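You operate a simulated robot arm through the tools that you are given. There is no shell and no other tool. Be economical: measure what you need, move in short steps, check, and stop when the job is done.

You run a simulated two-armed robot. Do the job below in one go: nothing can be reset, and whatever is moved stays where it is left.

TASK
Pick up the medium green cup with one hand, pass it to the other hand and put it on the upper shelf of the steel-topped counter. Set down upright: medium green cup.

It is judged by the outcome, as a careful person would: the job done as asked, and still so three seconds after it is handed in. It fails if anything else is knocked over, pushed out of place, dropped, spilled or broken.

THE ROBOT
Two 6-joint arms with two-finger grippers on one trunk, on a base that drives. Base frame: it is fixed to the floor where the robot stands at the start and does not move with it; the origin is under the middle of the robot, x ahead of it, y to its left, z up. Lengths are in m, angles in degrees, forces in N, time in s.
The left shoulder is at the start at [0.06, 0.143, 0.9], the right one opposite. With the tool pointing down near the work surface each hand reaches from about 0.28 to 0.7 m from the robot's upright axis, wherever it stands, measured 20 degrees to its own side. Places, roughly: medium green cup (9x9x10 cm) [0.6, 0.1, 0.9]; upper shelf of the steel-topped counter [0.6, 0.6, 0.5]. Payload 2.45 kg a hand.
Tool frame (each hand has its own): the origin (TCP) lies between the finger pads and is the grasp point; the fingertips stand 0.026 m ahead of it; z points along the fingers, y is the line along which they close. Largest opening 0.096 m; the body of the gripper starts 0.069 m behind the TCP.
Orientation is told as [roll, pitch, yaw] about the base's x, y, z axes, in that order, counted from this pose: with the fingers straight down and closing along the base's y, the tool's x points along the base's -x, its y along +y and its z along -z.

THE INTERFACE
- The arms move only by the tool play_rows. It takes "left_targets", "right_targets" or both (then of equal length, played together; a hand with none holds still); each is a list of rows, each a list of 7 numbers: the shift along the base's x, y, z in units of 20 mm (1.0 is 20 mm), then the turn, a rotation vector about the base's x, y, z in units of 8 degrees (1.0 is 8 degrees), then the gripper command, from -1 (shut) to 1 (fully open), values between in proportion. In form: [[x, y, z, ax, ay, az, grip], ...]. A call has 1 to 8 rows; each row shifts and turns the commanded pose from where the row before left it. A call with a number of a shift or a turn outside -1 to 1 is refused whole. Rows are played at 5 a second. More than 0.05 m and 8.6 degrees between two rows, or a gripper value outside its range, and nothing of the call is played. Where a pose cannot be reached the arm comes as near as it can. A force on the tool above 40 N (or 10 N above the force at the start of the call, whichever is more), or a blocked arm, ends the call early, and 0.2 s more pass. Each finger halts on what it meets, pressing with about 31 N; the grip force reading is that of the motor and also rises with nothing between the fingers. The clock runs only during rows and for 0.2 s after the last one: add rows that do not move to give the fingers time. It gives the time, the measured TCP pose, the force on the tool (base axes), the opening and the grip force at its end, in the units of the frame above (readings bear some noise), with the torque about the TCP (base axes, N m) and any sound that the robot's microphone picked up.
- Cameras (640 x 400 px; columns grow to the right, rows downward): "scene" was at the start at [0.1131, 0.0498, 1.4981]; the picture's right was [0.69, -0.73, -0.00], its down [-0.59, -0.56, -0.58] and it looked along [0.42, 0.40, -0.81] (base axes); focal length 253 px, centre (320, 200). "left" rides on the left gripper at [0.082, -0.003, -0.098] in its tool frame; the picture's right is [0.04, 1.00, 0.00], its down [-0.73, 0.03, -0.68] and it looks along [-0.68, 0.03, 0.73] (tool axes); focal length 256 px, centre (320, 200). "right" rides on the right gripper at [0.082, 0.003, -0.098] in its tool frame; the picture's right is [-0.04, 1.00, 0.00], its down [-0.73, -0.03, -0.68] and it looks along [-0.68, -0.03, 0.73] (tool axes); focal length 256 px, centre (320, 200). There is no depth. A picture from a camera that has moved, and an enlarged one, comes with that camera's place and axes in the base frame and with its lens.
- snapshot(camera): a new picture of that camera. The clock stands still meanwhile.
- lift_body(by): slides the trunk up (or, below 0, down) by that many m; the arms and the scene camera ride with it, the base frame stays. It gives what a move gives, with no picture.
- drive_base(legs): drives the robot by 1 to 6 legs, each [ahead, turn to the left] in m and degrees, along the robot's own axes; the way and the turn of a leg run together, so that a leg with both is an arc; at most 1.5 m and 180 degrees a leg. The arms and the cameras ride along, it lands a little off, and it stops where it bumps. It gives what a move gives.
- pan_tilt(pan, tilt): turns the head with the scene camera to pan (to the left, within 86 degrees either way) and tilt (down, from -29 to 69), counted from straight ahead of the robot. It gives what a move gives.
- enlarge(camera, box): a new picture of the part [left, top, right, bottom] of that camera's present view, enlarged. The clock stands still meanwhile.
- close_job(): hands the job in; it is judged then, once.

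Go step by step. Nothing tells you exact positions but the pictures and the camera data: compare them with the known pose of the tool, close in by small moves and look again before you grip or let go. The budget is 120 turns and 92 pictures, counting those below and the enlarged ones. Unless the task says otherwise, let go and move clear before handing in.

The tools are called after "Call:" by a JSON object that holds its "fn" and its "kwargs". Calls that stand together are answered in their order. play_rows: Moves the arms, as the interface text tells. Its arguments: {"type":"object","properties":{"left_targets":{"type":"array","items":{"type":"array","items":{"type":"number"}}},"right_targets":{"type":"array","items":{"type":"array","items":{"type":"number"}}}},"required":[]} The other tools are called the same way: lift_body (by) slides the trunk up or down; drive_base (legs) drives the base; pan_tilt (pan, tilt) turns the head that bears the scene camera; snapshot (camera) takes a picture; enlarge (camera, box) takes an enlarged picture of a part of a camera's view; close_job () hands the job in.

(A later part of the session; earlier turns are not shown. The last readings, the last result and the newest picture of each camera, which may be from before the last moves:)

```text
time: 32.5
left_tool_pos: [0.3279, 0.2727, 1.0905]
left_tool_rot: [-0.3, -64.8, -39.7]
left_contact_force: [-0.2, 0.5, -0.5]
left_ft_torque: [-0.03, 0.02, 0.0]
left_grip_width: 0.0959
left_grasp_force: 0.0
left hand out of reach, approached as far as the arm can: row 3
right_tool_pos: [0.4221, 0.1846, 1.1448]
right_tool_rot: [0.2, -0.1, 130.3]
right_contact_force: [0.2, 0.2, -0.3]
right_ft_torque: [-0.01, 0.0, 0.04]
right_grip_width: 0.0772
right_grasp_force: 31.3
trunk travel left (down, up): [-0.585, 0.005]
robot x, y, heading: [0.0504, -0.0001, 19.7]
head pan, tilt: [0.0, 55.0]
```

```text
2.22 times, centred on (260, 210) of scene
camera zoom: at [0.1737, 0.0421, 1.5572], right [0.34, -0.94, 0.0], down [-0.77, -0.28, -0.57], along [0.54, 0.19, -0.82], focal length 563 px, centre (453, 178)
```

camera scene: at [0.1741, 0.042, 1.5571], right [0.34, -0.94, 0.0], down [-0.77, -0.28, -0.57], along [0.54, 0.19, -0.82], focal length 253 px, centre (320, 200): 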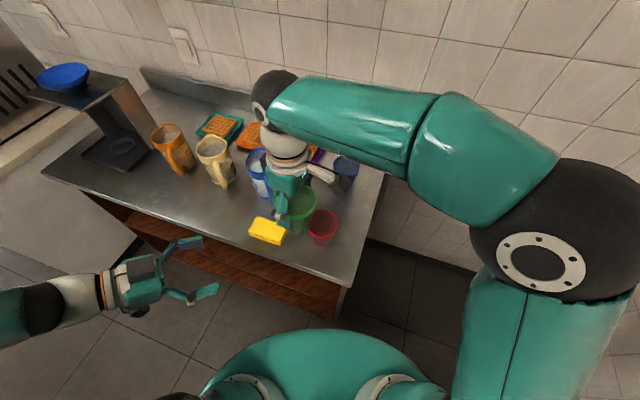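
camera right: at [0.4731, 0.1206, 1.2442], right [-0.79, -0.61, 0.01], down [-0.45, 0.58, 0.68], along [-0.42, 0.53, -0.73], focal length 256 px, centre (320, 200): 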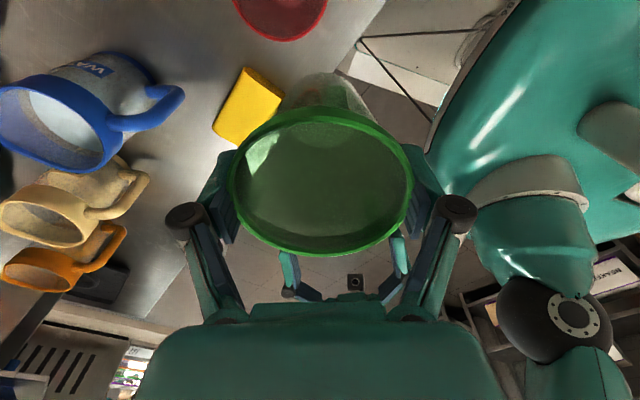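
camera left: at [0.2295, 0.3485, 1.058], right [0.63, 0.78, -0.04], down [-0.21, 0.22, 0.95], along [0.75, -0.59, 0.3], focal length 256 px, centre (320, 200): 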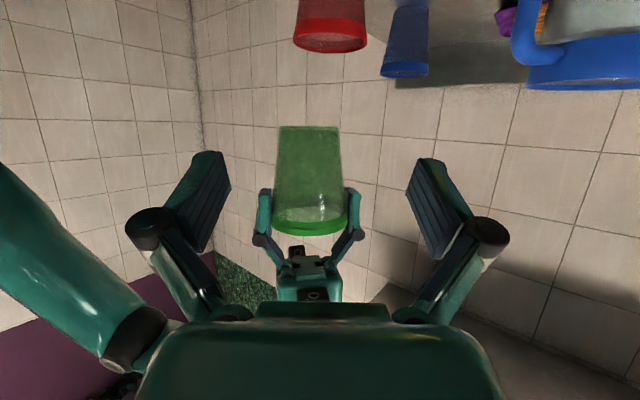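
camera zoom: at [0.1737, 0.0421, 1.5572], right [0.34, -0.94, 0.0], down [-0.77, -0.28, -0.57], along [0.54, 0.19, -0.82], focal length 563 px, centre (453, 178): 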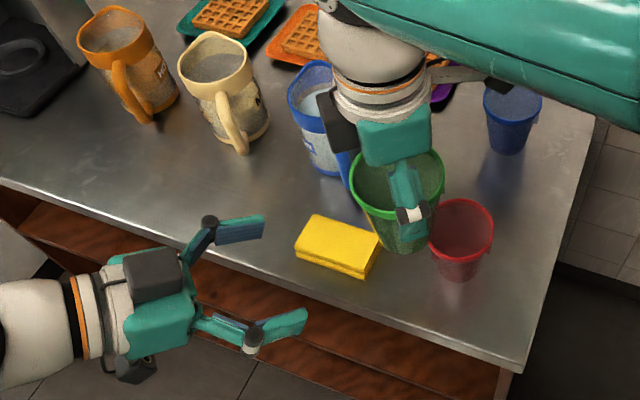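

The left hand is about 1 cm off to the side; the cup's lower body is clear for it. I'll advance half the way with a correction and look again.

Call:
{"fn": "play_rows", "kwargs": {"left_targets": [[0.5, -0.9, 0.2, 0, 0, 0, 1], [0.75, -0.8, 0, 0, 0, 0, 1], [0.75, -0.64, 0, 0, 0, 0, 1], [0, 0, 0, 0, 0, 0, 1]]}}

Call:
{"fn": "snapshot", "kwargs": {"camera": "left"}}

Call:
{"fn": "enlarge", "kwargs": {"camera": "scene", "box": [130, 120, 390, 300]}}

```text
time: 33.5
left_tool_pos: [0.3715, 0.232, 1.0961]
left_tool_rot: [-0.1, -64.8, -39.8]
left_contact_force: [1.4, 0.4, 0.8]
left_ft_torque: [0.02, -0.02, -0.01]
left_grip_width: 0.096
left_grasp_force: 0.1
left hand out of reach, approached as far as the arm can: row 1
right_tool_pos: [0.4213, 0.1853, 1.1452]
right_tool_rot: [0.2, 0.0, 130.2]
right_contact_force: [0.1, 0.1, -0.3]
right_ft_torque: [-0.03, 0.0, -0.02]
right_grip_width: 0.0771
right_grasp_force: 31.1
trunk travel left (down, up): [-0.585, 0.005]
robot x, y, heading: [0.0491, -0.0039, 19.7]
head pan, tilt: [0.0, 55.0]
```

```text
58 pictures are left
camera left: at [0.2739, 0.3085, 1.0637], right [0.63, 0.78, -0.04], down [-0.21, 0.22, 0.95], along [0.75, -0.59, 0.3], focal length 256 px, centre (320, 200)
```

left: 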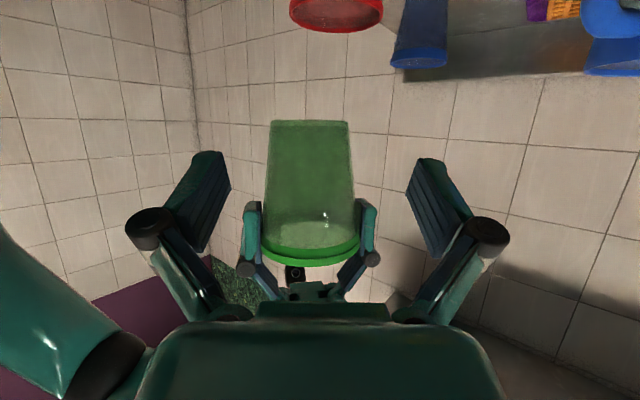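

```text
2.22 times, centred on (260, 210) of scene
camera zoom: at [0.1733, 0.0422, 1.5572], right [0.34, -0.94, 0.0], down [-0.77, -0.28, -0.57], along [0.54, 0.19, -0.82], focal length 563 px, centre (453, 178)
```

zoom: 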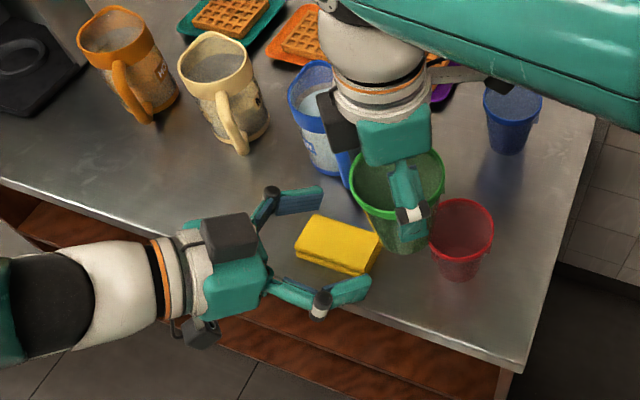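

It is about 4 mm off laterally and 68 mm short. I'll advance to the cup axis in small steps.

Call:
{"fn": "play_rows", "kwargs": {"left_targets": [[0.5, -0.55, 0, 0, 0, 0, 1], [0.66, -0.6, 0, 0, 0, 0, 1], [0.66, -0.6, 0, 0, 0, 0, 1], [0.66, -0.59, 0, 0, 0, 0, 1], [0, 0, 0, 0, 0, 0, 1]]}}

Call:
{"fn": "snapshot", "kwargs": {"camera": "left"}}

Call:
{"fn": "enlarge", "kwargs": {"camera": "scene", "box": [200, 120, 380, 270]}}

Call:
{"fn": "snapshot", "kwargs": {"camera": "right"}}

```text
time: 34.6
left_tool_pos: [0.4213, 0.1852, 1.0951]
left_tool_rot: [-0.2, -64.8, -39.8]
left_contact_force: [-0.5, 0.7, -0.4]
left_ft_torque: [-0.01, 0.0, -0.01]
left_grip_width: 0.0962
left_grasp_force: 0.0
right_tool_pos: [0.4215, 0.1843, 1.1456]
right_tool_rot: [0.3, 0.0, 130.1]
right_contact_force: [-0.5, 0.1, -0.3]
right_ft_torque: [0.0, 0.0, 0.0]
right_grip_width: 0.0772
right_grasp_force: 30.6
trunk travel left (down, up): [-0.585, 0.005]
robot x, y, heading: [0.0498, -0.0021, 19.8]
head pan, tilt: [0.0, 55.0]
```

```text
56 pictures are left
camera left: at [0.3237, 0.2606, 1.064], right [0.63, 0.78, -0.04], down [-0.21, 0.22, 0.95], along [0.75, -0.59, 0.3], focal length 256 px, centre (320, 200)
```

left: 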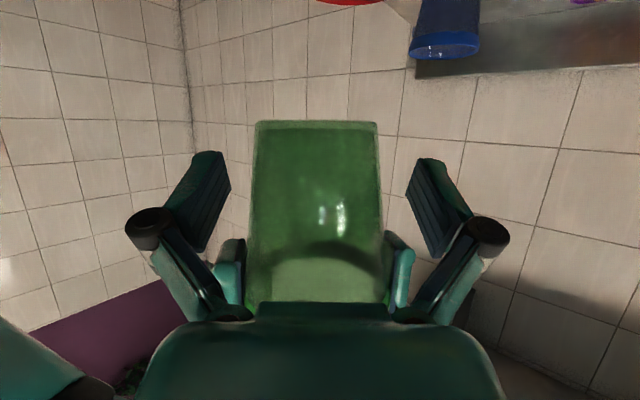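

```text
2.67 times, centred on (290, 195) of scene
camera zoom: at [0.1735, 0.0423, 1.5572], right [0.34, -0.94, 0.0], down [-0.77, -0.28, -0.57], along [0.54, 0.19, -0.82], focal length 676 px, centre (400, 213)
```

zoom: 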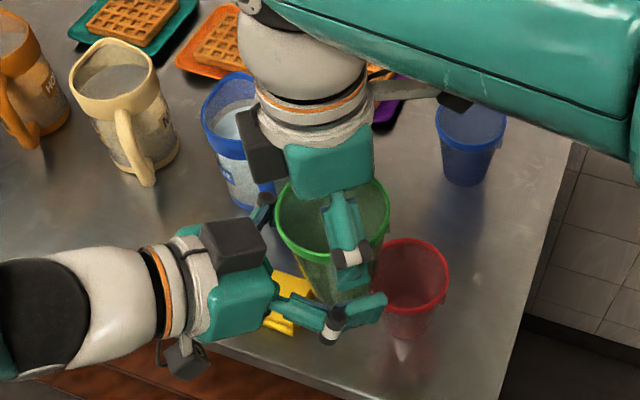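

```text
54 pictures are left
camera right: at [0.4729, 0.1206, 1.2442], right [-0.79, -0.61, 0.01], down [-0.45, 0.58, 0.68], along [-0.42, 0.53, -0.73], focal length 256 px, centre (320, 200)
```

right: 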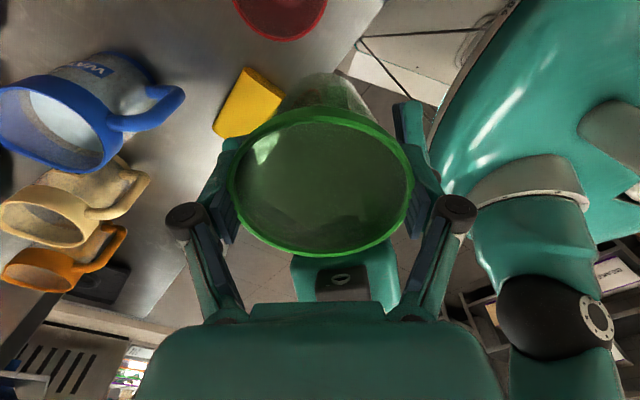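

The cup is centred between the left fingers. Closing the left hand.

Call:
{"fn": "play_rows", "kwargs": {"left_targets": [[0, 0, 0, 0, 0, 0, 0.6], [0, 0, 0, 0, 0, 0, 0.3], [0, 0, 0, 0, 0, 0, 0], [0, 0, 0, 0, 0, 0, -0.5], [0, 0, 0, 0, 0, 0, -1], [0, 0, 0, 0, 0, 0, -1], [0, 0, 0, 0, 0, 0, -1]]}}

Call:
{"fn": "snapshot", "kwargs": {"camera": "left"}}

```text
time: 36.2
left_tool_pos: [0.4207, 0.1847, 1.0952]
left_tool_rot: [-0.2, -64.9, -39.8]
left_contact_force: [-12.3, -4.6, 4.4]
left_ft_torque: [0.04, -0.19, -0.37]
left_grip_width: 0.0645
left_grasp_force: 30.9
right_tool_pos: [0.4233, 0.1845, 1.1457]
right_tool_rot: [0.2, -0.2, 130.1]
right_contact_force: [12.3, 5.0, -5.2]
right_ft_torque: [0.23, -0.47, 0.37]
right_grip_width: 0.0772
right_grasp_force: 30.9
trunk travel left (down, up): [-0.585, 0.005]
robot x, y, heading: [0.0499, -0.0012, 19.6]
head pan, tilt: [0.0, 55.0]
```

```text
53 pictures are left
camera left: at [0.3236, 0.2604, 1.0639], right [0.63, 0.78, -0.04], down [-0.21, 0.22, 0.95], along [0.75, -0.59, 0.3], focal length 256 px, centre (320, 200)
```

left: 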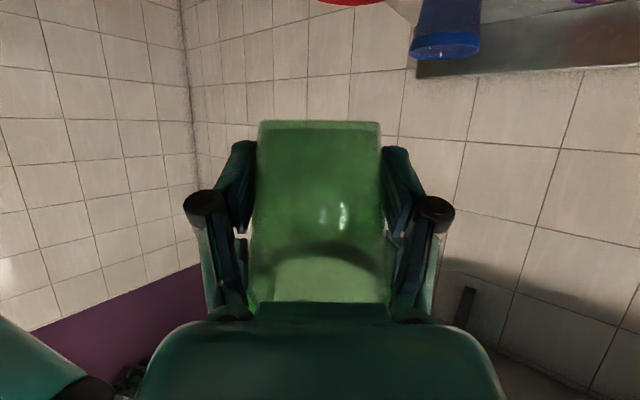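

Both hands hold it, with a side force of about 13 N between them; I'll ease the left hand along that force.

Call:
{"fn": "play_rows", "kwargs": {"left_targets": [[-0.08, -0.06, 0, 0, 0, 0, -1], [0, 0, 0, 0, 0, 0, -1]]}}

```text
time: 36.9
left_tool_pos: [0.4199, 0.1826, 1.0931]
left_tool_rot: [-0.3, -64.8, -39.6]
left_contact_force: [-3.8, 0.6, 0.3]
left_ft_torque: [-0.32, 0.2, -0.54]
left_grip_width: 0.0645
left_grasp_force: 30.7
right_tool_pos: [0.4214, 0.1845, 1.1459]
right_tool_rot: [0.4, 0.0, 130.0]
right_contact_force: [2.6, -0.7, -1.5]
right_ft_torque: [0.25, -0.4, 0.53]
right_grip_width: 0.0773
right_grasp_force: 31.0
trunk travel left (down, up): [-0.585, 0.005]
robot x, y, heading: [0.047, -0.0036, 19.8]
head pan, tilt: [0.0, 55.0]
```

Force is mostly relieved. I'll open the right hand and look before lifting it away.

Call:
{"fn": "play_rows", "kwargs": {"right_targets": [[0, 0, 0, 0, 0, 0, -0.3], [0, 0, 0, 0, 0, 0, 0.3], [0, 0, 0, 0, 0, 0, 0.8], [0, 0, 0, 0, 0, 0, 1], [0, 0, 0, 0, 0, 0, 1]]}}

Call:
{"fn": "snapshot", "kwargs": {"camera": "right"}}

Call:
{"fn": "snapshot", "kwargs": {"camera": "left"}}

```text
time: 38.0
left_tool_pos: [0.4187, 0.1828, 1.0952]
left_tool_rot: [-0.2, -64.8, -39.7]
left_contact_force: [-0.4, -0.5, -0.3]
left_ft_torque: [-0.03, -0.01, 0.02]
left_grip_width: 0.0646
left_grasp_force: 31.2
right_tool_pos: [0.421, 0.185, 1.1451]
right_tool_rot: [0.2, -0.1, 130.2]
right_contact_force: [-0.1, 0.3, 0.6]
right_ft_torque: [-0.02, -0.01, -0.01]
right_grip_width: 0.0961
right_grasp_force: 0.0
trunk travel left (down, up): [-0.585, 0.005]
robot x, y, heading: [0.0513, -0.0014, 20.0]
head pan, tilt: [0.0, 55.0]
```

```text
52 pictures are left
camera right: at [0.4732, 0.1205, 1.2441], right [-0.79, -0.61, 0.01], down [-0.45, 0.58, 0.68], along [-0.42, 0.54, -0.73], focal length 256 px, centre (320, 200)
```

right: 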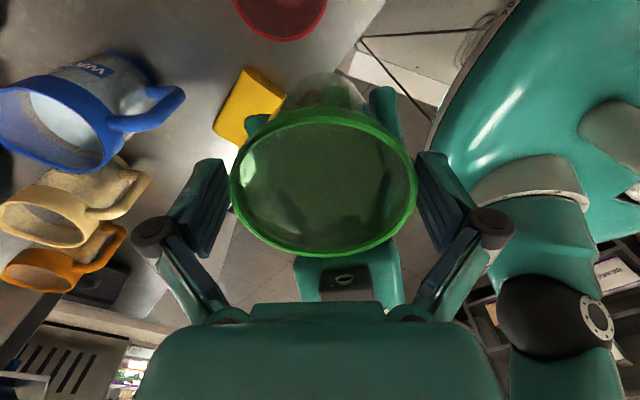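

```text
51 pictures are left
camera left: at [0.322, 0.2593, 1.064], right [0.63, 0.78, -0.04], down [-0.21, 0.22, 0.95], along [0.75, -0.59, 0.3], focal length 256 px, centre (320, 200)
```

left: 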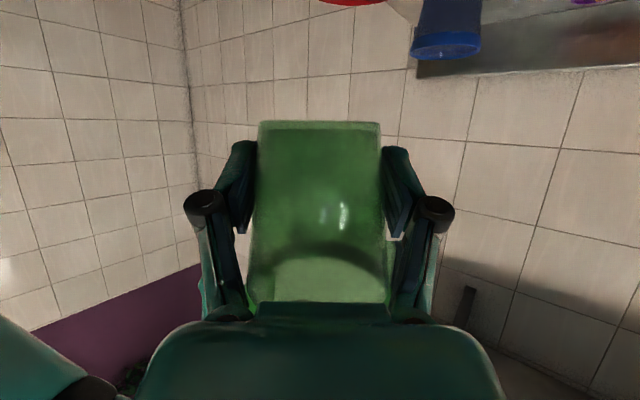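

The cup stays firmly in the left hand. I'll raise the right hand straight up.

Call:
{"fn": "play_rows", "kwargs": {"right_targets": [[0, 0, 0.4, 0, 0, 0, 1], [0, 0, 0.5, 0, 0, 0, 1], [0, 0, 0.7, 0, 0, 0, 1], [0, 0, 1, 0, 0, 0, 1], [0, 0, 1, 0, 0, 0, 1], [0, 0, 1, 0, 0, 0, 1]]}}

Call:
{"fn": "snapshot", "kwargs": {"camera": "right"}}

```text
time: 39.5
left_tool_pos: [0.4198, 0.183, 1.0954]
left_tool_rot: [-0.2, -64.8, -39.7]
left_contact_force: [-0.5, 0.6, 0.4]
left_ft_torque: [0.01, 0.0, -0.02]
left_grip_width: 0.0646
left_grasp_force: 31.4
right_tool_pos: [0.4213, 0.1828, 1.2353]
right_tool_rot: [0.3, -0.1, 130.1]
right_contact_force: [-0.7, -0.2, 0.3]
right_ft_torque: [-0.01, 0.0, 0.02]
right_grip_width: 0.0962
right_grasp_force: 0.2
trunk travel left (down, up): [-0.585, 0.005]
robot x, y, heading: [0.0461, -0.0037, 19.8]
head pan, tilt: [0.0, 55.0]
```

```text
50 pictures are left
camera right: at [0.4721, 0.1187, 1.3359], right [-0.79, -0.61, 0.01], down [-0.45, 0.58, 0.68], along [-0.42, 0.53, -0.73], focal length 256 px, centre (320, 200)
```

right: 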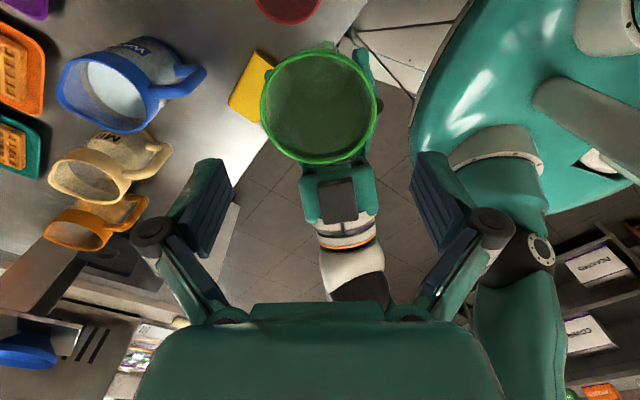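

The handover worked: the left hand alone holds the cup upright. I'll move the right hand away to the robot's right side.

Call:
{"fn": "play_rows", "kwargs": {"right_targets": [[0, -1, 0, 0, 0, -0.6, 1], [0, -1, 0, 0, 0, -0.6, 1], [0, -1, 0, 0, 0, -0.6, 1], [0, -1, 0, 0, 0, -0.6, 1], [0, -1, 0, 0, 0, -0.6, 1], [0, -1, 0, 0, 0, -0.6, 1], [0, -1, 0, 0, 0, -0.6, 1], [0, -1, 0, 0, 0, -0.6, 1]]}}

Call:
{"fn": "play_rows", "kwargs": {"right_targets": [[-0.5, -1, -0.6, 0, 0, -0.9, 1], [-0.5, -1, -0.6, 0, 0, -0.9, 1], [-0.5, -1, -0.6, 0, 0, -0.9, 1], [-0.5, -1, -0.6, 0, 0, -0.9, 1], [-0.5, -1, -0.6, 0, 0, -0.9, 1], [-0.5, -1, -0.6, 0, 0, -0.9, 1], [-0.5, -1, -0.6, 0, 0, -0.9, 1], [-0.5, -1, -0.6, 0, 0, -0.9, 1]]}}

Call:
{"fn": "snapshot", "kwargs": {"camera": "scene"}}

```text
time: 41.2
left_tool_pos: [0.4193, 0.183, 1.0965]
left_tool_rot: [0.0, -64.8, -39.8]
left_contact_force: [0.7, 0.6, 1.4]
left_ft_torque: [-0.02, 0.0, -0.02]
left_grip_width: 0.0646
left_grasp_force: 31.0
right_tool_pos: [0.4207, 0.0227, 1.2381]
right_tool_rot: [0.3, -0.1, 91.5]
right_contact_force: [-1.1, -0.3, 0.0]
right_ft_torque: [0.02, 0.03, 0.02]
right_grip_width: 0.0961
right_grasp_force: 0.1
trunk travel left (down, up): [-0.585, 0.005]
robot x, y, heading: [0.0463, -0.0004, 19.6]
head pan, tilt: [0.0, 55.0]
```

```text
time: 43.0
left_tool_pos: [0.418, 0.1839, 1.0958]
left_tool_rot: [-0.2, -64.8, -39.8]
left_contact_force: [0.3, 0.6, -1.0]
left_ft_torque: [0.0, 0.0, 0.02]
left_grip_width: 0.0646
left_grasp_force: 31.3
right_tool_pos: [0.3411, -0.1366, 1.1401]
right_tool_rot: [0.4, -0.1, 33.9]
right_contact_force: [-0.7, -0.2, 0.4]
right_ft_torque: [0.0, -0.03, -0.02]
right_grip_width: 0.096
right_grasp_force: 0.1
trunk travel left (down, up): [-0.585, 0.005]
robot x, y, heading: [0.0526, -0.0029, 19.8]
head pan, tilt: [0.0, 55.0]
```

```text
49 pictures are left
camera scene: at [0.1727, 0.0414, 1.5573], right [0.34, -0.94, 0.0], down [-0.77, -0.28, -0.57], along [0.54, 0.19, -0.82], focal length 253 px, centre (320, 200)
```

scene: 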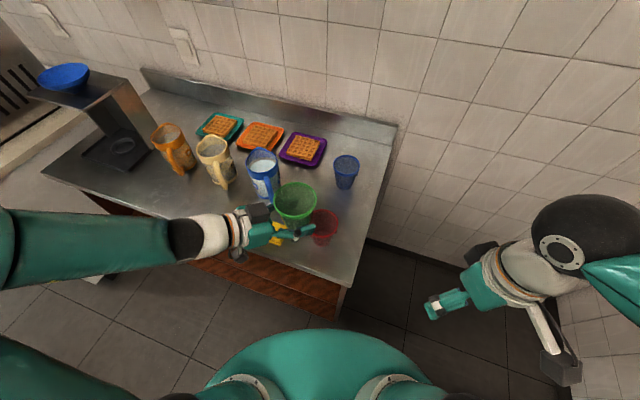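

Now I'll back up a bit to have space for lowering, and then turn the left hand toward the counter front.

Call:
{"fn": "drive_base", "kwargs": {"legs": [[-0.22, 0]]}}

Call:
{"fn": "play_rows", "kwargs": {"left_targets": [[-0.3, 0.3, 0, 0, 0, 0.9, -1], [-0.3, 0.5, 0, 0, 0, 0.9, -1], [0, 0.5, 0, 0, 0, 0.9, -1], [0, 0.5, 0, 0, 0, 0.9, -1], [0, 0.5, 0, 0, 0, 0.9, -1], [0, 0.5, 0, 0, 0, 0.9, -1], [0, 0.5, 0, 0, 0, 0.4, -1]]}}

Call:
{"fn": "snapshot", "kwargs": {"camera": "scene"}}

```text
time: 44.8
left_tool_pos: [0.2483, 0.1415, 1.1001]
left_tool_rot: [0.9, -64.9, -39.7]
left_contact_force: [-1.5, -1.3, -0.4]
left_ft_torque: [0.03, -0.02, 0.01]
left_grip_width: 0.064
left_grasp_force: 31.0
right_tool_pos: [0.1752, -0.1791, 1.1439]
right_tool_rot: [0.1, -0.6, 35.3]
right_contact_force: [-0.2, -0.1, -0.5]
right_ft_torque: [-0.03, -0.06, -0.01]
right_grip_width: 0.0959
right_grasp_force: 0.0
trunk travel left (down, up): [-0.585, 0.005]
robot x, y, heading: [-0.121, -0.019, 21.5]
head pan, tilt: [0.0, 55.0]
stopped in leg 1: the robot was blocked; the commanded pose is now the measured one
```

```text
time: 46.4
left_tool_pos: [0.2293, 0.2813, 1.1611]
left_tool_rot: [-1.6, -64.7, -2.9]
left_contact_force: [0.0, 0.4, -0.3]
left_ft_torque: [-0.03, -0.03, 0.01]
left_grip_width: 0.064
left_grasp_force: 30.5
left hand out of reach, approached as far as the arm can: row 1, 2, 3, 4, 5, 6, 7
right_tool_pos: [0.1795, -0.1769, 1.1433]
right_tool_rot: [0.2, -0.4, 35.4]
right_contact_force: [-0.2, 0.2, -0.3]
right_ft_torque: [-0.03, 0.0, 0.03]
right_grip_width: 0.096
right_grasp_force: 0.1
trunk travel left (down, up): [-0.585, 0.005]
robot x, y, heading: [-0.123, -0.0181, 21.5]
head pan, tilt: [0.0, 55.0]
```

```text
48 pictures are left
camera scene: at [-0.0013, 0.0309, 1.5572], right [0.37, -0.93, 0.0], down [-0.76, -0.3, -0.57], along [0.53, 0.21, -0.82], focal length 253 px, centre (320, 200)
```

scene: 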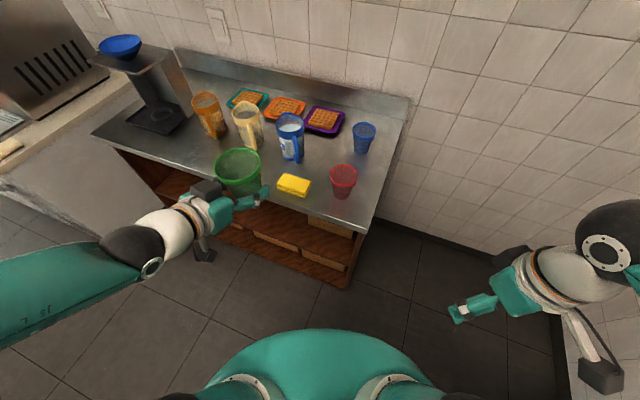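

The base stopped against something behind after 0.17 m and the left arm is folded too close. I'll come forward a touch and extend the left hand to a comfortable distance.

Call:
{"fn": "drive_base", "kwargs": {"legs": [[0.03, 0]]}}

Call:
{"fn": "play_rows", "kwargs": {"left_targets": [[0.26, 1, 0, 0, 0, 0, -1], [0.26, 1, 0, 0, 0, 0, -1], [0.26, 1, 0, 0, 0, 0, -1], [0.26, 1, 0, 0, 0, 0, -1], [0, 0, 0, 0, 0, 0, -1]]}}

Call:
{"fn": "snapshot", "kwargs": {"camera": "scene"}}

```text
time: 47.2
left_tool_pos: [0.2596, 0.2928, 1.1592]
left_tool_rot: [-1.7, -64.4, -3.0]
left_contact_force: [0.5, 0.2, -0.5]
left_ft_torque: [-0.02, 0.0, 0.01]
left_grip_width: 0.0643
left_grasp_force: 30.7
right_tool_pos: [0.2101, -0.1659, 1.1426]
right_tool_rot: [0.2, -0.3, 35.4]
right_contact_force: [1.0, -0.1, 0.1]
right_ft_torque: [-0.04, 0.03, -0.01]
right_grip_width: 0.0961
right_grasp_force: 0.0
trunk travel left (down, up): [-0.585, 0.005]
robot x, y, heading: [-0.0967, -0.0093, 21.8]
head pan, tilt: [0.0, 55.0]
```

```text
time: 48.4
left_tool_pos: [0.2786, 0.3707, 1.1598]
left_tool_rot: [-1.5, -64.7, -3.0]
left_contact_force: [0.0, 0.0, -0.6]
left_ft_torque: [-0.04, 0.04, 0.01]
left_grip_width: 0.0641
left_grasp_force: 30.8
right_tool_pos: [0.2094, -0.1666, 1.1428]
right_tool_rot: [0.2, -0.3, 35.5]
right_contact_force: [-0.3, -0.4, -0.3]
right_ft_torque: [-0.02, -0.01, 0.05]
right_grip_width: 0.0959
right_grasp_force: 0.1
trunk travel left (down, up): [-0.585, 0.005]
robot x, y, heading: [-0.0942, -0.0046, 21.7]
head pan, tilt: [0.0, 55.0]
```

```text
47 pictures are left
camera scene: at [0.0268, 0.0414, 1.5573], right [0.37, -0.93, 0.0], down [-0.76, -0.3, -0.57], along [0.53, 0.21, -0.82], focal length 253 px, centre (320, 200)
```

scene: 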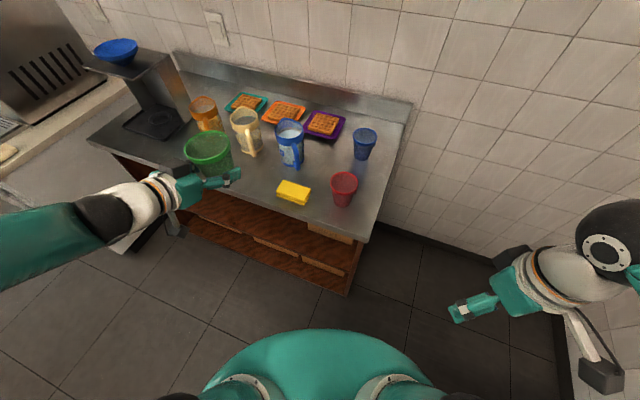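

The left hand is in a good pose about 0.1 m in front of the counter edge. I'll level the small roll and lower the trunk in stages.

Call:
{"fn": "play_rows", "kwargs": {"left_targets": [[-0.5, 0, 0, 0.18, 0, 0, -1], [0, 0, 0, 0, 0, 0, -1]]}}

Call:
{"fn": "lift_body", "kwargs": {"by": -0.25}}

Call:
{"fn": "snapshot", "kwargs": {"camera": "scene"}}

Call:
{"fn": "snapshot", "kwargs": {"camera": "left"}}

```text
time: 49.0
left_tool_pos: [0.2689, 0.3713, 1.1596]
left_tool_rot: [1.7, -64.4, -6.1]
left_contact_force: [-0.7, 0.6, 0.6]
left_ft_torque: [0.01, -0.03, 0.0]
left_grip_width: 0.0637
left_grasp_force: 31.2
right_tool_pos: [0.2098, -0.166, 1.1421]
right_tool_rot: [0.2, -0.4, 35.4]
right_contact_force: [-0.2, -0.3, -0.5]
right_ft_torque: [0.02, 0.0, 0.01]
right_grip_width: 0.096
right_grasp_force: 0.0
trunk travel left (down, up): [-0.585, 0.005]
robot x, y, heading: [-0.0934, -0.0059, 21.6]
head pan, tilt: [0.0, 55.0]
```

```text
time: 51.6
left_tool_pos: [0.2696, 0.3708, 0.9108]
left_tool_rot: [1.8, -64.3, -6.0]
left_contact_force: [-0.2, 0.0, -0.9]
left_ft_torque: [-0.01, 0.01, -0.04]
left_grip_width: 0.064
left_grasp_force: 30.6
right_tool_pos: [0.2085, -0.1668, 0.8935]
right_tool_rot: [0.3, -0.3, 35.5]
right_contact_force: [-0.2, -0.4, -0.1]
right_ft_torque: [0.01, 0.0, 0.02]
right_grip_width: 0.0958
right_grasp_force: 0.1
trunk travel left (down, up): [-0.335, 0.255]
robot x, y, heading: [-0.0955, -0.0092, 21.3]
head pan, tilt: [0.0, 55.0]
```

```text
46 pictures are left
camera scene: at [0.0272, 0.0417, 1.3072], right [0.37, -0.93, 0.0], down [-0.76, -0.3, -0.57], along [0.53, 0.21, -0.82], focal length 253 px, centre (320, 200)
```

scene: 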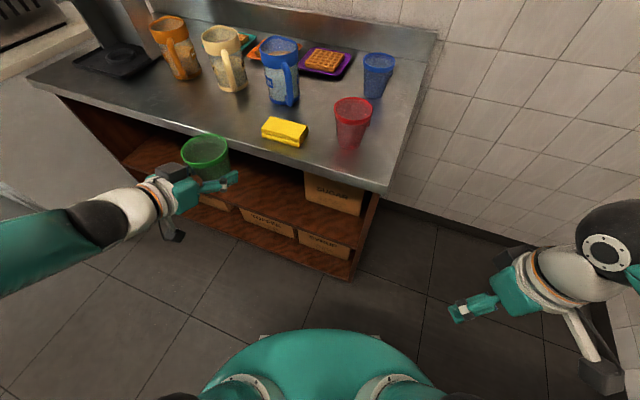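

```text
45 pictures are left
camera left: at [0.1446, 0.3773, 0.8796], right [0.06, 1.0, -0.02], down [-0.29, 0.04, 0.95], along [0.95, -0.05, 0.3], focal length 256 px, centre (320, 200)
```

left: 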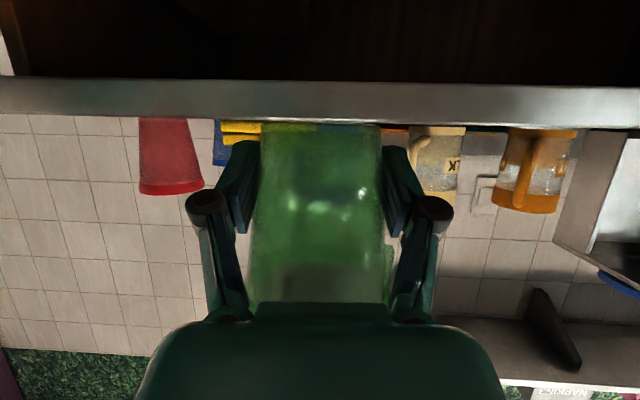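

The upper shelf appears free except for the SUGAR box at its right end. Lowering further for a better view of it.

Call:
{"fn": "lift_body", "kwargs": {"by": -0.2}}

Call:
{"fn": "pan_tilt", "kwargs": {"pan": 10, "tilt": 45}}

Call:
{"fn": "snapshot", "kwargs": {"camera": "scene"}}

```text
time: 53.8
left_tool_pos: [0.267, 0.3875, 0.7041]
left_tool_rot: [-1.6, -64.7, -2.9]
left_contact_force: [0.1, -0.2, -0.5]
left_ft_torque: [0.0, 0.01, 0.02]
left_grip_width: 0.0636
left_grasp_force: 31.0
right_tool_pos: [0.2082, -0.1503, 0.6987]
right_tool_rot: [-1.0, 1.3, 35.3]
right_contact_force: [0.2, 0.4, -0.2]
right_ft_torque: [0.06, -0.01, 0.04]
right_grip_width: 0.096
right_grasp_force: 0.0
trunk travel left (down, up): [-0.135, 0.455]
robot x, y, heading: [-0.0945, -0.0061, 21.9]
head pan, tilt: [0.0, 55.0]
```

```text
time: 54.5
left_tool_pos: [0.2689, 0.3877, 0.7047]
left_tool_rot: [-1.7, -64.7, -2.9]
left_contact_force: [-0.4, -0.2, 0.4]
left_ft_torque: [0.01, -0.02, 0.01]
left_grip_width: 0.0635
left_grasp_force: 31.2
right_tool_pos: [0.2085, -0.1508, 0.6984]
right_tool_rot: [-1.1, 1.3, 35.4]
right_contact_force: [0.7, 0.1, 0.1]
right_ft_torque: [-0.03, 0.01, 0.02]
right_grip_width: 0.0963
right_grasp_force: 0.0
trunk travel left (down, up): [-0.135, 0.455]
robot x, y, heading: [-0.0944, -0.0025, 21.7]
head pan, tilt: [10.0, 45.0]
```

```text
44 pictures are left
camera scene: at [0.029, 0.0863, 1.1219], right [0.53, -0.85, 0.02], down [-0.6, -0.39, -0.7], along [0.6, 0.35, -0.72], focal length 253 px, centre (320, 200)
```

scene: 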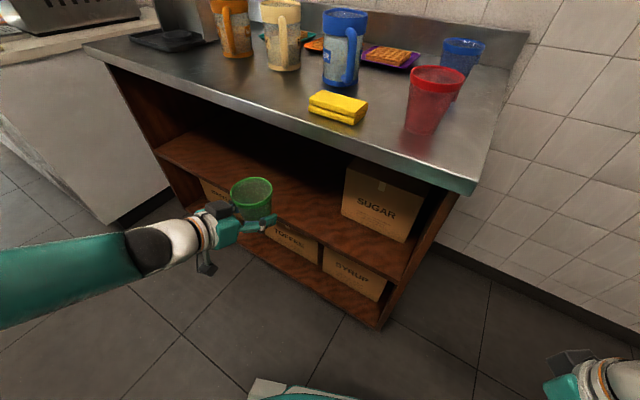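

The robot has leaned by about 1–2°: the right elbow is probably pressing on something. I'll raise a little and look to the right.

Call:
{"fn": "lift_body", "kwargs": {"by": 0.08}}

Call:
{"fn": "pan_tilt", "kwargs": {"pan": -75, "tilt": 45}}

Call:
{"fn": "snapshot", "kwargs": {"camera": "scene"}}

```text
time: 55.7
left_tool_pos: [0.2673, 0.3718, 0.7905]
left_tool_rot: [1.8, -64.4, -6.0]
left_contact_force: [-0.8, -0.1, 0.5]
left_ft_torque: [0.0, -0.01, -0.04]
left_grip_width: 0.0638
left_grasp_force: 31.1
right_tool_pos: [0.2089, -0.1673, 0.7731]
right_tool_rot: [0.1, -0.4, 35.4]
right_contact_force: [-0.4, 0.4, -0.1]
right_ft_torque: [0.01, 0.0, 0.0]
right_grip_width: 0.096
right_grasp_force: 0.1
trunk travel left (down, up): [-0.215, 0.375]
robot x, y, heading: [-0.0965, -0.0073, 21.5]
head pan, tilt: [10.0, 45.0]
```

```text
time: 57.2
left_tool_pos: [0.2682, 0.3718, 0.7912]
left_tool_rot: [1.7, -64.4, -5.9]
left_contact_force: [0.4, 0.2, -1.1]
left_ft_torque: [0.01, 0.02, -0.02]
left_grip_width: 0.0637
left_grasp_force: 31.4
right_tool_pos: [0.2084, -0.1658, 0.7723]
right_tool_rot: [0.2, -0.3, 35.4]
right_contact_force: [0.2, 0.4, -0.5]
right_ft_torque: [-0.02, 0.02, 0.01]
right_grip_width: 0.096
right_grasp_force: 0.1
trunk travel left (down, up): [-0.215, 0.375]
robot x, y, heading: [-0.0939, -0.0021, 21.6]
head pan, tilt: [-75.0, 45.0]
```

```text
43 pictures are left
camera scene: at [0.0085, -0.0494, 1.2006], right [-0.8, -0.6, 0.0], down [-0.42, 0.57, -0.71], along [0.42, -0.57, -0.71], focal length 253 px, centre (320, 200)
```

scene: 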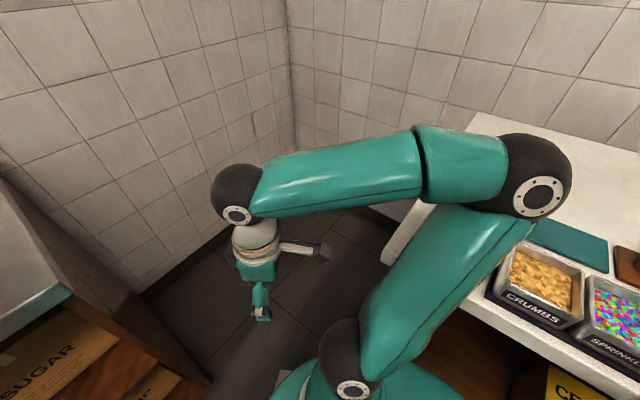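

The right elbow stands over the white counter behind on the right, which is what it pressed on. I'll extend the right hand forward into the free gap to draw the elbow in and forward.

Call:
{"fn": "play_rows", "kwargs": {"right_targets": [[1, 0.1, 0, 0, 0, -0.5, 1], [1, 0.1, 0, 0, 0, -0.5, 1], [1, 0.1, 0, 0, 0, -0.5, 1], [1, 0.1, 0, 0, 0, -0.5, 1], [1, 0.1, 0, 0, 0, -0.5, 1], [1, 0.1, 0, 0, 0, -0.5, 1], [1, 0.1, 0, 0, 0, -0.5, 1], [1, 0.1, 0, 0, 0, -0.5, 1]]}}

Call:
{"fn": "play_rows", "kwargs": {"right_targets": [[1, 0, 0, 0, 0, -0.5, 1], [1, 0, 0, 0, 0, -0.5, 1], [1, 0, 0, 0, 0, -0.5, 1], [1, 0, 0, 0, 0, -0.5, 1], [1, 0, 0, 0, 0, -0.5, 1]]}}

Call:
{"fn": "snapshot", "kwargs": {"camera": "scene"}}

```text
time: 59.0
left_tool_pos: [0.2691, 0.3714, 0.7908]
left_tool_rot: [1.7, -64.3, -5.9]
left_contact_force: [-0.4, 0.1, 0.5]
left_ft_torque: [-0.01, -0.04, 0.01]
left_grip_width: 0.0636
left_grasp_force: 31.4
right_tool_pos: [0.3696, -0.1493, 0.7737]
right_tool_rot: [0.2, -0.3, 3.3]
right_contact_force: [1.1, 0.0, -0.3]
right_ft_torque: [0.01, -0.02, 0.0]
right_grip_width: 0.0955
right_grasp_force: 0.0
trunk travel left (down, up): [-0.215, 0.375]
robot x, y, heading: [-0.0923, -0.0071, 21.7]
head pan, tilt: [-75.0, 45.0]
```

```text
time: 60.2
left_tool_pos: [0.2694, 0.372, 0.789]
left_tool_rot: [1.7, -64.4, -6.0]
left_contact_force: [0.1, -0.4, -1.0]
left_ft_torque: [0.01, 0.0, -0.01]
left_grip_width: 0.0634
left_grasp_force: 31.3
right_tool_pos: [0.469, -0.1487, 0.7721]
right_tool_rot: [0.1, -0.3, -16.7]
right_contact_force: [0.0, 0.0, 0.2]
right_ft_torque: [-0.03, -0.04, -0.01]
right_grip_width: 0.0961
right_grasp_force: 0.0
trunk travel left (down, up): [-0.215, 0.375]
robot x, y, heading: [-0.0959, -0.005, 21.5]
head pan, tilt: [-75.0, 45.0]
```

```text
42 pictures are left
camera scene: at [0.0088, -0.0494, 1.2006], right [-0.8, -0.6, 0.0], down [-0.42, 0.57, -0.71], along [0.42, -0.57, -0.71], focal length 253 px, centre (320, 200)
```

scene: 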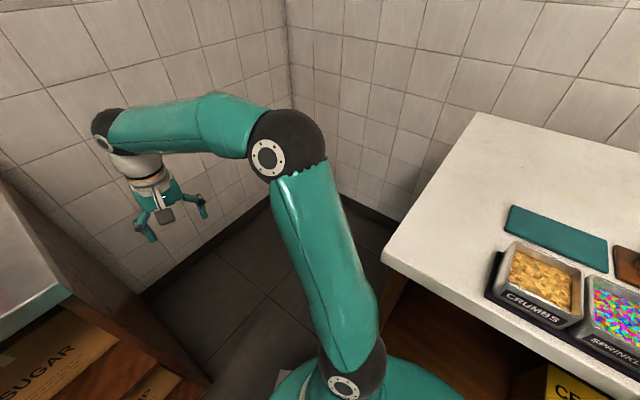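

The elbow is clear now and nothing there was disturbed. Lowering again and looking at the shelf.

Call:
{"fn": "lift_body", "kwargs": {"by": -0.15}}

Call:
{"fn": "pan_tilt", "kwargs": {"pan": 10, "tilt": 40}}

Call:
{"fn": "snapshot", "kwargs": {"camera": "scene"}}

Call:
{"fn": "snapshot", "kwargs": {"camera": "left"}}

```text
time: 62.0
left_tool_pos: [0.2687, 0.3718, 0.6407]
left_tool_rot: [1.7, -64.4, -6.1]
left_contact_force: [0.1, -0.1, -1.2]
left_ft_torque: [-0.03, -0.01, 0.0]
left_grip_width: 0.0635
left_grasp_force: 31.5
right_tool_pos: [0.4697, -0.1502, 0.6224]
right_tool_rot: [0.2, -0.4, -16.7]
right_contact_force: [-0.4, -0.3, 0.2]
right_ft_torque: [0.03, 0.0, -0.01]
right_grip_width: 0.096
right_grasp_force: 0.1
trunk travel left (down, up): [-0.065, 0.525]
robot x, y, heading: [-0.0966, -0.0046, 21.7]
head pan, tilt: [-75.0, 45.0]
```

```text
time: 63.6
left_tool_pos: [0.2697, 0.3702, 0.6395]
left_tool_rot: [1.9, -64.4, -6.0]
left_contact_force: [0.1, 0.3, 0.7]
left_ft_torque: [0.0, 0.01, -0.03]
left_grip_width: 0.0631
left_grasp_force: 30.7
right_tool_pos: [0.4699, -0.1509, 0.6232]
right_tool_rot: [0.2, -0.3, -16.6]
right_contact_force: [-0.2, 0.4, -0.1]
right_ft_torque: [0.01, 0.01, -0.02]
right_grip_width: 0.096
right_grasp_force: 0.0
trunk travel left (down, up): [-0.065, 0.525]
robot x, y, heading: [-0.0958, -0.0064, 21.5]
head pan, tilt: [10.0, 40.0]
```

```text
41 pictures are left
camera scene: at [0.0327, 0.0604, 1.0578], right [0.52, -0.85, 0.0], down [-0.55, -0.34, -0.77], along [0.65, 0.4, -0.64], focal length 253 px, centre (320, 200)
```

scene: 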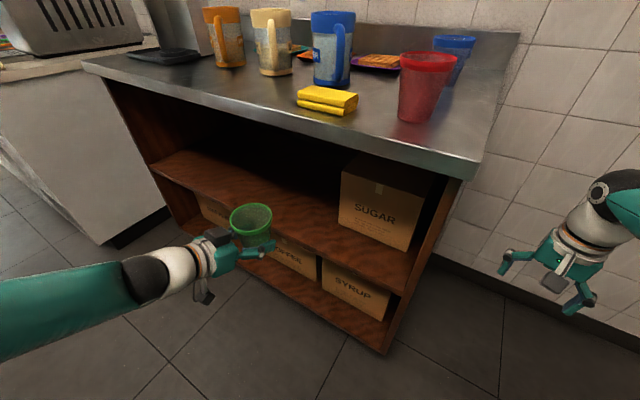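

```text
40 pictures are left
camera left: at [0.1448, 0.3773, 0.6095], right [0.06, 1.0, -0.02], down [-0.29, 0.04, 0.96], along [0.95, -0.05, 0.3], focal length 256 px, centre (320, 200)
```

left: 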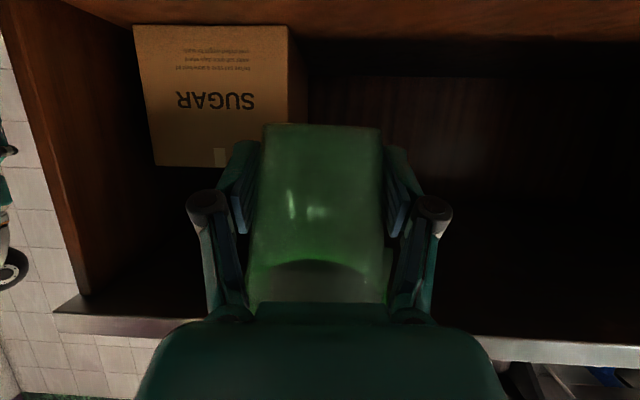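

The upper shelf is empty left of the SUGAR box, whose front-left bottom corner is about (0.52, 0.30, 0.495). I'll zoom in on the shelf edge for its height and front.

Call:
{"fn": "enlarge", "kwargs": {"camera": "scene", "box": [140, 120, 440, 310]}}

```text
2.11 times, centred on (290, 215) of scene
camera zoom: at [0.0327, 0.0604, 1.0578], right [0.52, -0.85, 0.0], down [-0.55, -0.34, -0.77], along [0.65, 0.4, -0.64], focal length 533 px, centre (383, 168)
```

zoom: 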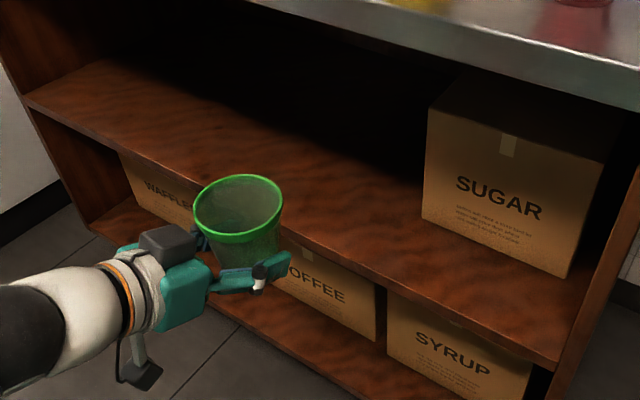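

The shelf front edge is x ≈ 0.416 at z ≈ 0.495. I'll aim for the cup centre at (0.49, 0.43), first aligning in front at a bottom height about 4 cm over the shelf.

Call:
{"fn": "play_rows", "kwargs": {"left_targets": [[0, 0.75, -0.9, 0, 0, 0.2, -1], [0, 0.75, -0.9, 0, 0, 0.2, -1], [0, 0.75, -0.9, 0, 0, 0.2, -1], [0, 0.75, -0.9, 0, 0, 0.2, -1], [0, 0, 0, 0, 0, 0, -1]]}}

Call:
{"fn": "play_rows", "kwargs": {"left_targets": [[1, 0, 0, 0, 0, 0, -1], [1, 0, 0, 0, 0, 0, -1], [1, 0, 0, 0, 0, 0, -1], [1, 0, 0, 0, 0, 0, -1], [0, 0, 0, 0, 0, 0, -1]]}}

Call:
{"fn": "snapshot", "kwargs": {"camera": "scene"}}

Call:
{"fn": "snapshot", "kwargs": {"camera": "left"}}

```text
time: 64.8
left_tool_pos: [0.2688, 0.4316, 0.5688]
left_tool_rot: [1.7, -64.4, 0.4]
left_contact_force: [0.4, 0.5, -0.3]
left_ft_torque: [0.0, -0.02, 0.01]
left_grip_width: 0.063
left_grasp_force: 31.2
right_tool_pos: [0.4685, -0.1483, 0.6219]
right_tool_rot: [0.2, -0.3, -16.6]
right_contact_force: [0.6, -0.1, 0.1]
right_ft_torque: [-0.01, -0.02, -0.01]
right_grip_width: 0.0959
right_grasp_force: 0.0
trunk travel left (down, up): [-0.065, 0.525]
robot x, y, heading: [-0.0974, -0.0049, 21.5]
head pan, tilt: [10.0, 40.0]
```

```text
time: 66.0
left_tool_pos: [0.3481, 0.4319, 0.5685]
left_tool_rot: [1.8, -64.4, 0.3]
left_contact_force: [0.5, -0.4, -0.3]
left_ft_torque: [0.01, -0.02, -0.02]
left_grip_width: 0.063
left_grasp_force: 30.6
right_tool_pos: [0.4701, -0.1492, 0.6222]
right_tool_rot: [0.3, -0.3, -16.6]
right_contact_force: [0.6, 0.2, -0.1]
right_ft_torque: [0.01, 0.03, 0.02]
right_grip_width: 0.096
right_grasp_force: 0.0
trunk travel left (down, up): [-0.065, 0.525]
robot x, y, heading: [-0.1016, -0.007, 21.5]
head pan, tilt: [10.0, 40.0]
```

```text
38 pictures are left
camera scene: at [0.0329, 0.0605, 1.0578], right [0.52, -0.85, 0.0], down [-0.55, -0.34, -0.77], along [0.65, 0.4, -0.64], focal length 253 px, centre (320, 200)
```

scene: 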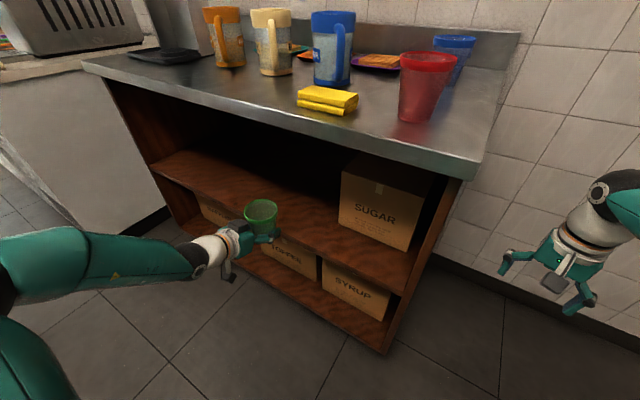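

```text
37 pictures are left
camera left: at [0.2242, 0.4234, 0.5377], right [-0.05, 1.0, -0.02], down [-0.3, 0.01, 0.96], along [0.95, 0.06, 0.29], focal length 256 px, centre (320, 200)
```

left: 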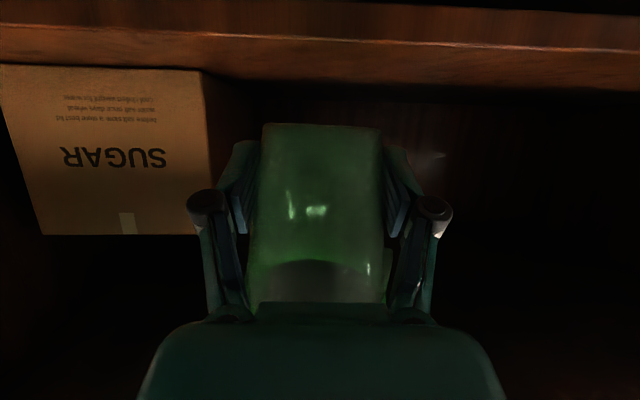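

The cup bottom is clearly above the shelf edge, and the SUGAR box is well to the side. Moving the cup in.

Call:
{"fn": "play_rows", "kwargs": {"left_targets": [[1, 0, 0, 0, 0, 0, -1], [1, 0, 0, 0, 0, 0, -1], [1, 0, 0, 0, 0, 0, -1], [1, 0, 0, 0, 0, 0, -1], [1, 0, 0, 0, 0, 0, -1], [1, 0, 0, 0, 0, 0, -1], [1, 0, 0, 0, 0, 0, -1], [0, 0, 0, 0, 0, 0, -1]]}}

Call:
{"fn": "snapshot", "kwargs": {"camera": "left"}}

Call:
{"fn": "enlarge", "kwargs": {"camera": "scene", "box": [140, 120, 440, 310]}}

```text
time: 67.8
left_tool_pos: [0.4893, 0.4311, 0.5689]
left_tool_rot: [1.7, -64.5, 0.4]
left_contact_force: [-0.8, 0.4, 0.3]
left_ft_torque: [0.01, 0.01, 0.0]
left_grip_width: 0.063
left_grasp_force: 31.3
right_tool_pos: [0.4684, -0.1487, 0.6229]
right_tool_rot: [0.2, -0.4, -16.6]
right_contact_force: [-0.8, -0.6, -0.4]
right_ft_torque: [0.0, -0.01, 0.0]
right_grip_width: 0.0957
right_grasp_force: 0.1
trunk travel left (down, up): [-0.065, 0.525]
robot x, y, heading: [-0.0927, -0.0124, 21.7]
head pan, tilt: [10.0, 40.0]
```

```text
36 pictures are left
camera left: at [0.3655, 0.4231, 0.5376], right [-0.05, 1.0, -0.02], down [-0.3, 0.01, 0.96], along [0.95, 0.06, 0.29], focal length 256 px, centre (320, 200)
```

left: 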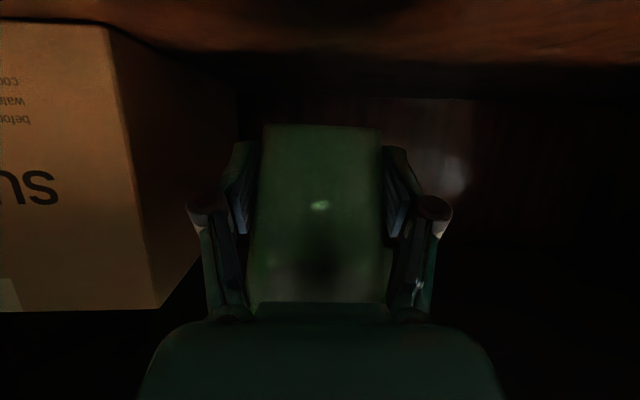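

```text
2.11 times, centred on (290, 215) of scene
camera zoom: at [0.033, 0.0605, 1.0578], right [0.52, -0.85, 0.0], down [-0.55, -0.34, -0.77], along [0.65, 0.4, -0.64], focal length 533 px, centre (383, 168)
```

zoom: 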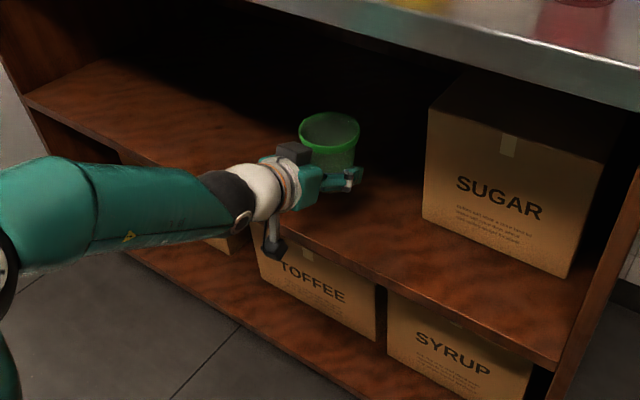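

The cup is inside over the shelf. Lowering carefully.

Call:
{"fn": "play_rows", "kwargs": {"left_targets": [[0, 0, -0.5, 0, 0, 0, -1], [0, 0, -0.5, 0, 0, 0, -1], [0, 0, -0.5, 0, 0, 0, -1], [0, 0, 0, 0, 0, 0, -1]]}}

Call:
{"fn": "enlarge", "kwargs": {"camera": "scene", "box": [220, 150, 360, 260]}}

```text
time: 68.8
left_tool_pos: [0.4884, 0.4316, 0.5395]
left_tool_rot: [1.8, -64.4, 0.4]
left_contact_force: [0.4, 0.6, -0.1]
left_ft_torque: [0.0, -0.01, -0.03]
left_grip_width: 0.0631
left_grasp_force: 31.1
right_tool_pos: [0.4694, -0.1489, 0.6227]
right_tool_rot: [0.3, -0.2, -16.6]
right_contact_force: [0.9, 0.3, 0.6]
right_ft_torque: [-0.01, 0.02, 0.0]
right_grip_width: 0.0962
right_grasp_force: 0.0
trunk travel left (down, up): [-0.065, 0.525]
robot x, y, heading: [-0.0986, -0.0064, 21.6]
head pan, tilt: [10.0, 40.0]
```

```text
3.64 times, centred on (290, 205) of scene
camera zoom: at [0.033, 0.0605, 1.0578], right [0.52, -0.85, 0.0], down [-0.55, -0.34, -0.77], along [0.65, 0.4, -0.64], focal length 921 px, centre (429, 182)
```

zoom: 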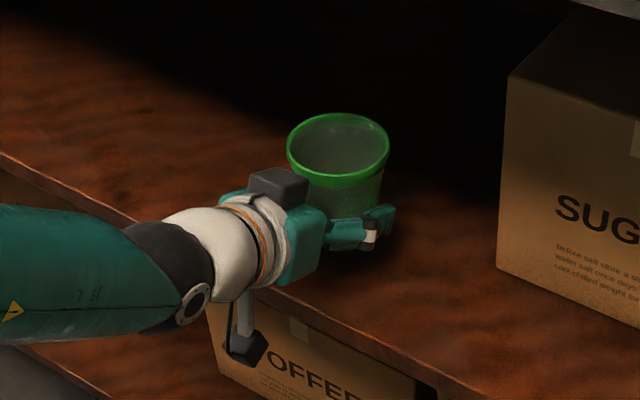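

Call:
{"fn": "play_rows", "kwargs": {"left_targets": [[0, 0, -0.2, 0, 0, 0, -1], [0, 0, -0.15, 0, 0, 0, -1], [0, 0, 0, 0, 0, 0, -1]]}}

Call:
{"fn": "play_rows", "kwargs": {"left_targets": [[0, 0, -0.1, 0, 0, 0, -1], [0, 0, -0.1, 0, 0, 0, -1], [0, 0, 0, 0, 0, 0, -1]]}}

```text
time: 69.6
left_tool_pos: [0.4898, 0.4321, 0.5314]
left_tool_rot: [1.7, -64.4, 0.6]
left_contact_force: [0.0, -0.2, 0.5]
left_ft_torque: [-0.01, 0.0, 0.04]
left_grip_width: 0.063
left_grasp_force: 31.2
right_tool_pos: [0.4705, -0.1497, 0.6226]
right_tool_rot: [0.2, -0.4, -16.6]
right_contact_force: [-1.2, -0.6, -0.6]
right_ft_torque: [0.01, 0.0, -0.03]
right_grip_width: 0.0959
right_grasp_force: 0.0
trunk travel left (down, up): [-0.065, 0.525]
robot x, y, heading: [-0.0955, -0.0089, 21.7]
head pan, tilt: [10.0, 40.0]
```

```text
time: 70.4
left_tool_pos: [0.4887, 0.4324, 0.5271]
left_tool_rot: [1.6, -64.4, 0.4]
left_contact_force: [0.3, -0.6, -0.4]
left_ft_torque: [-0.03, 0.03, 0.01]
left_grip_width: 0.0628
left_grasp_force: 30.9
right_tool_pos: [0.4694, -0.15, 0.6218]
right_tool_rot: [0.2, -0.4, -16.7]
right_contact_force: [0.1, -0.1, 0.3]
right_ft_torque: [0.01, 0.01, 0.02]
right_grip_width: 0.0961
right_grasp_force: 0.0
trunk travel left (down, up): [-0.065, 0.525]
robot x, y, heading: [-0.0962, -0.0051, 21.4]
head pan, tilt: [10.0, 40.0]
```

No contact yet. Continuing in 2 mm steps.

Call:
{"fn": "play_rows", "kwargs": {"left_targets": [[0, 0, -0.1, 0, 0, 0, -1], [0, 0, 0, 0, 0, 0, -1]]}}

Call:
{"fn": "play_rows", "kwargs": {"left_targets": [[0, 0, -0.1, 0, 0, 0, -1], [0, 0, 0, 0, 0, 0, -1]]}}

Call:
{"fn": "snapshot", "kwargs": {"camera": "left"}}

```text
time: 71.0
left_tool_pos: [0.4898, 0.4329, 0.5259]
left_tool_rot: [1.4, -64.3, 0.6]
left_contact_force: [0.0, 0.5, 0.0]
left_ft_torque: [0.04, 0.03, -0.01]
left_grip_width: 0.0628
left_grasp_force: 31.1
right_tool_pos: [0.4683, -0.1494, 0.6229]
right_tool_rot: [0.2, -0.3, -16.5]
right_contact_force: [0.3, -0.5, 0.0]
right_ft_torque: [-0.02, -0.05, 0.02]
right_grip_width: 0.0959
right_grasp_force: 0.1
trunk travel left (down, up): [-0.065, 0.525]
robot x, y, heading: [-0.0965, -0.0088, 21.9]
head pan, tilt: [10.0, 40.0]
```

```text
time: 71.6
left_tool_pos: [0.4899, 0.4334, 0.5235]
left_tool_rot: [1.4, -64.3, 0.5]
left_contact_force: [0.3, -0.7, 0.3]
left_ft_torque: [0.0, 0.0, -0.01]
left_grip_width: 0.0627
left_grasp_force: 30.6
right_tool_pos: [0.4689, -0.1494, 0.6221]
right_tool_rot: [0.2, -0.4, -16.6]
right_contact_force: [-0.1, 0.5, -0.1]
right_ft_torque: [-0.01, -0.01, 0.0]
right_grip_width: 0.096
right_grasp_force: 0.0
trunk travel left (down, up): [-0.065, 0.525]
robot x, y, heading: [-0.0975, -0.007, 21.5]
head pan, tilt: [10.0, 40.0]
```

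```text
33 pictures are left
camera left: at [0.3654, 0.4251, 0.4926], right [-0.05, 1.0, -0.03], down [-0.29, 0.01, 0.96], along [0.95, 0.05, 0.29], focal length 256 px, centre (320, 200)
```

left: 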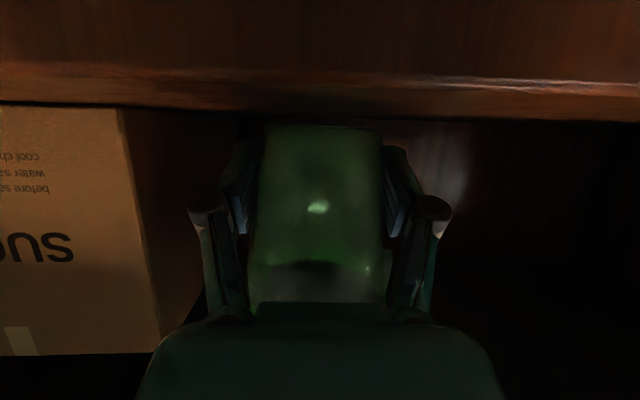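

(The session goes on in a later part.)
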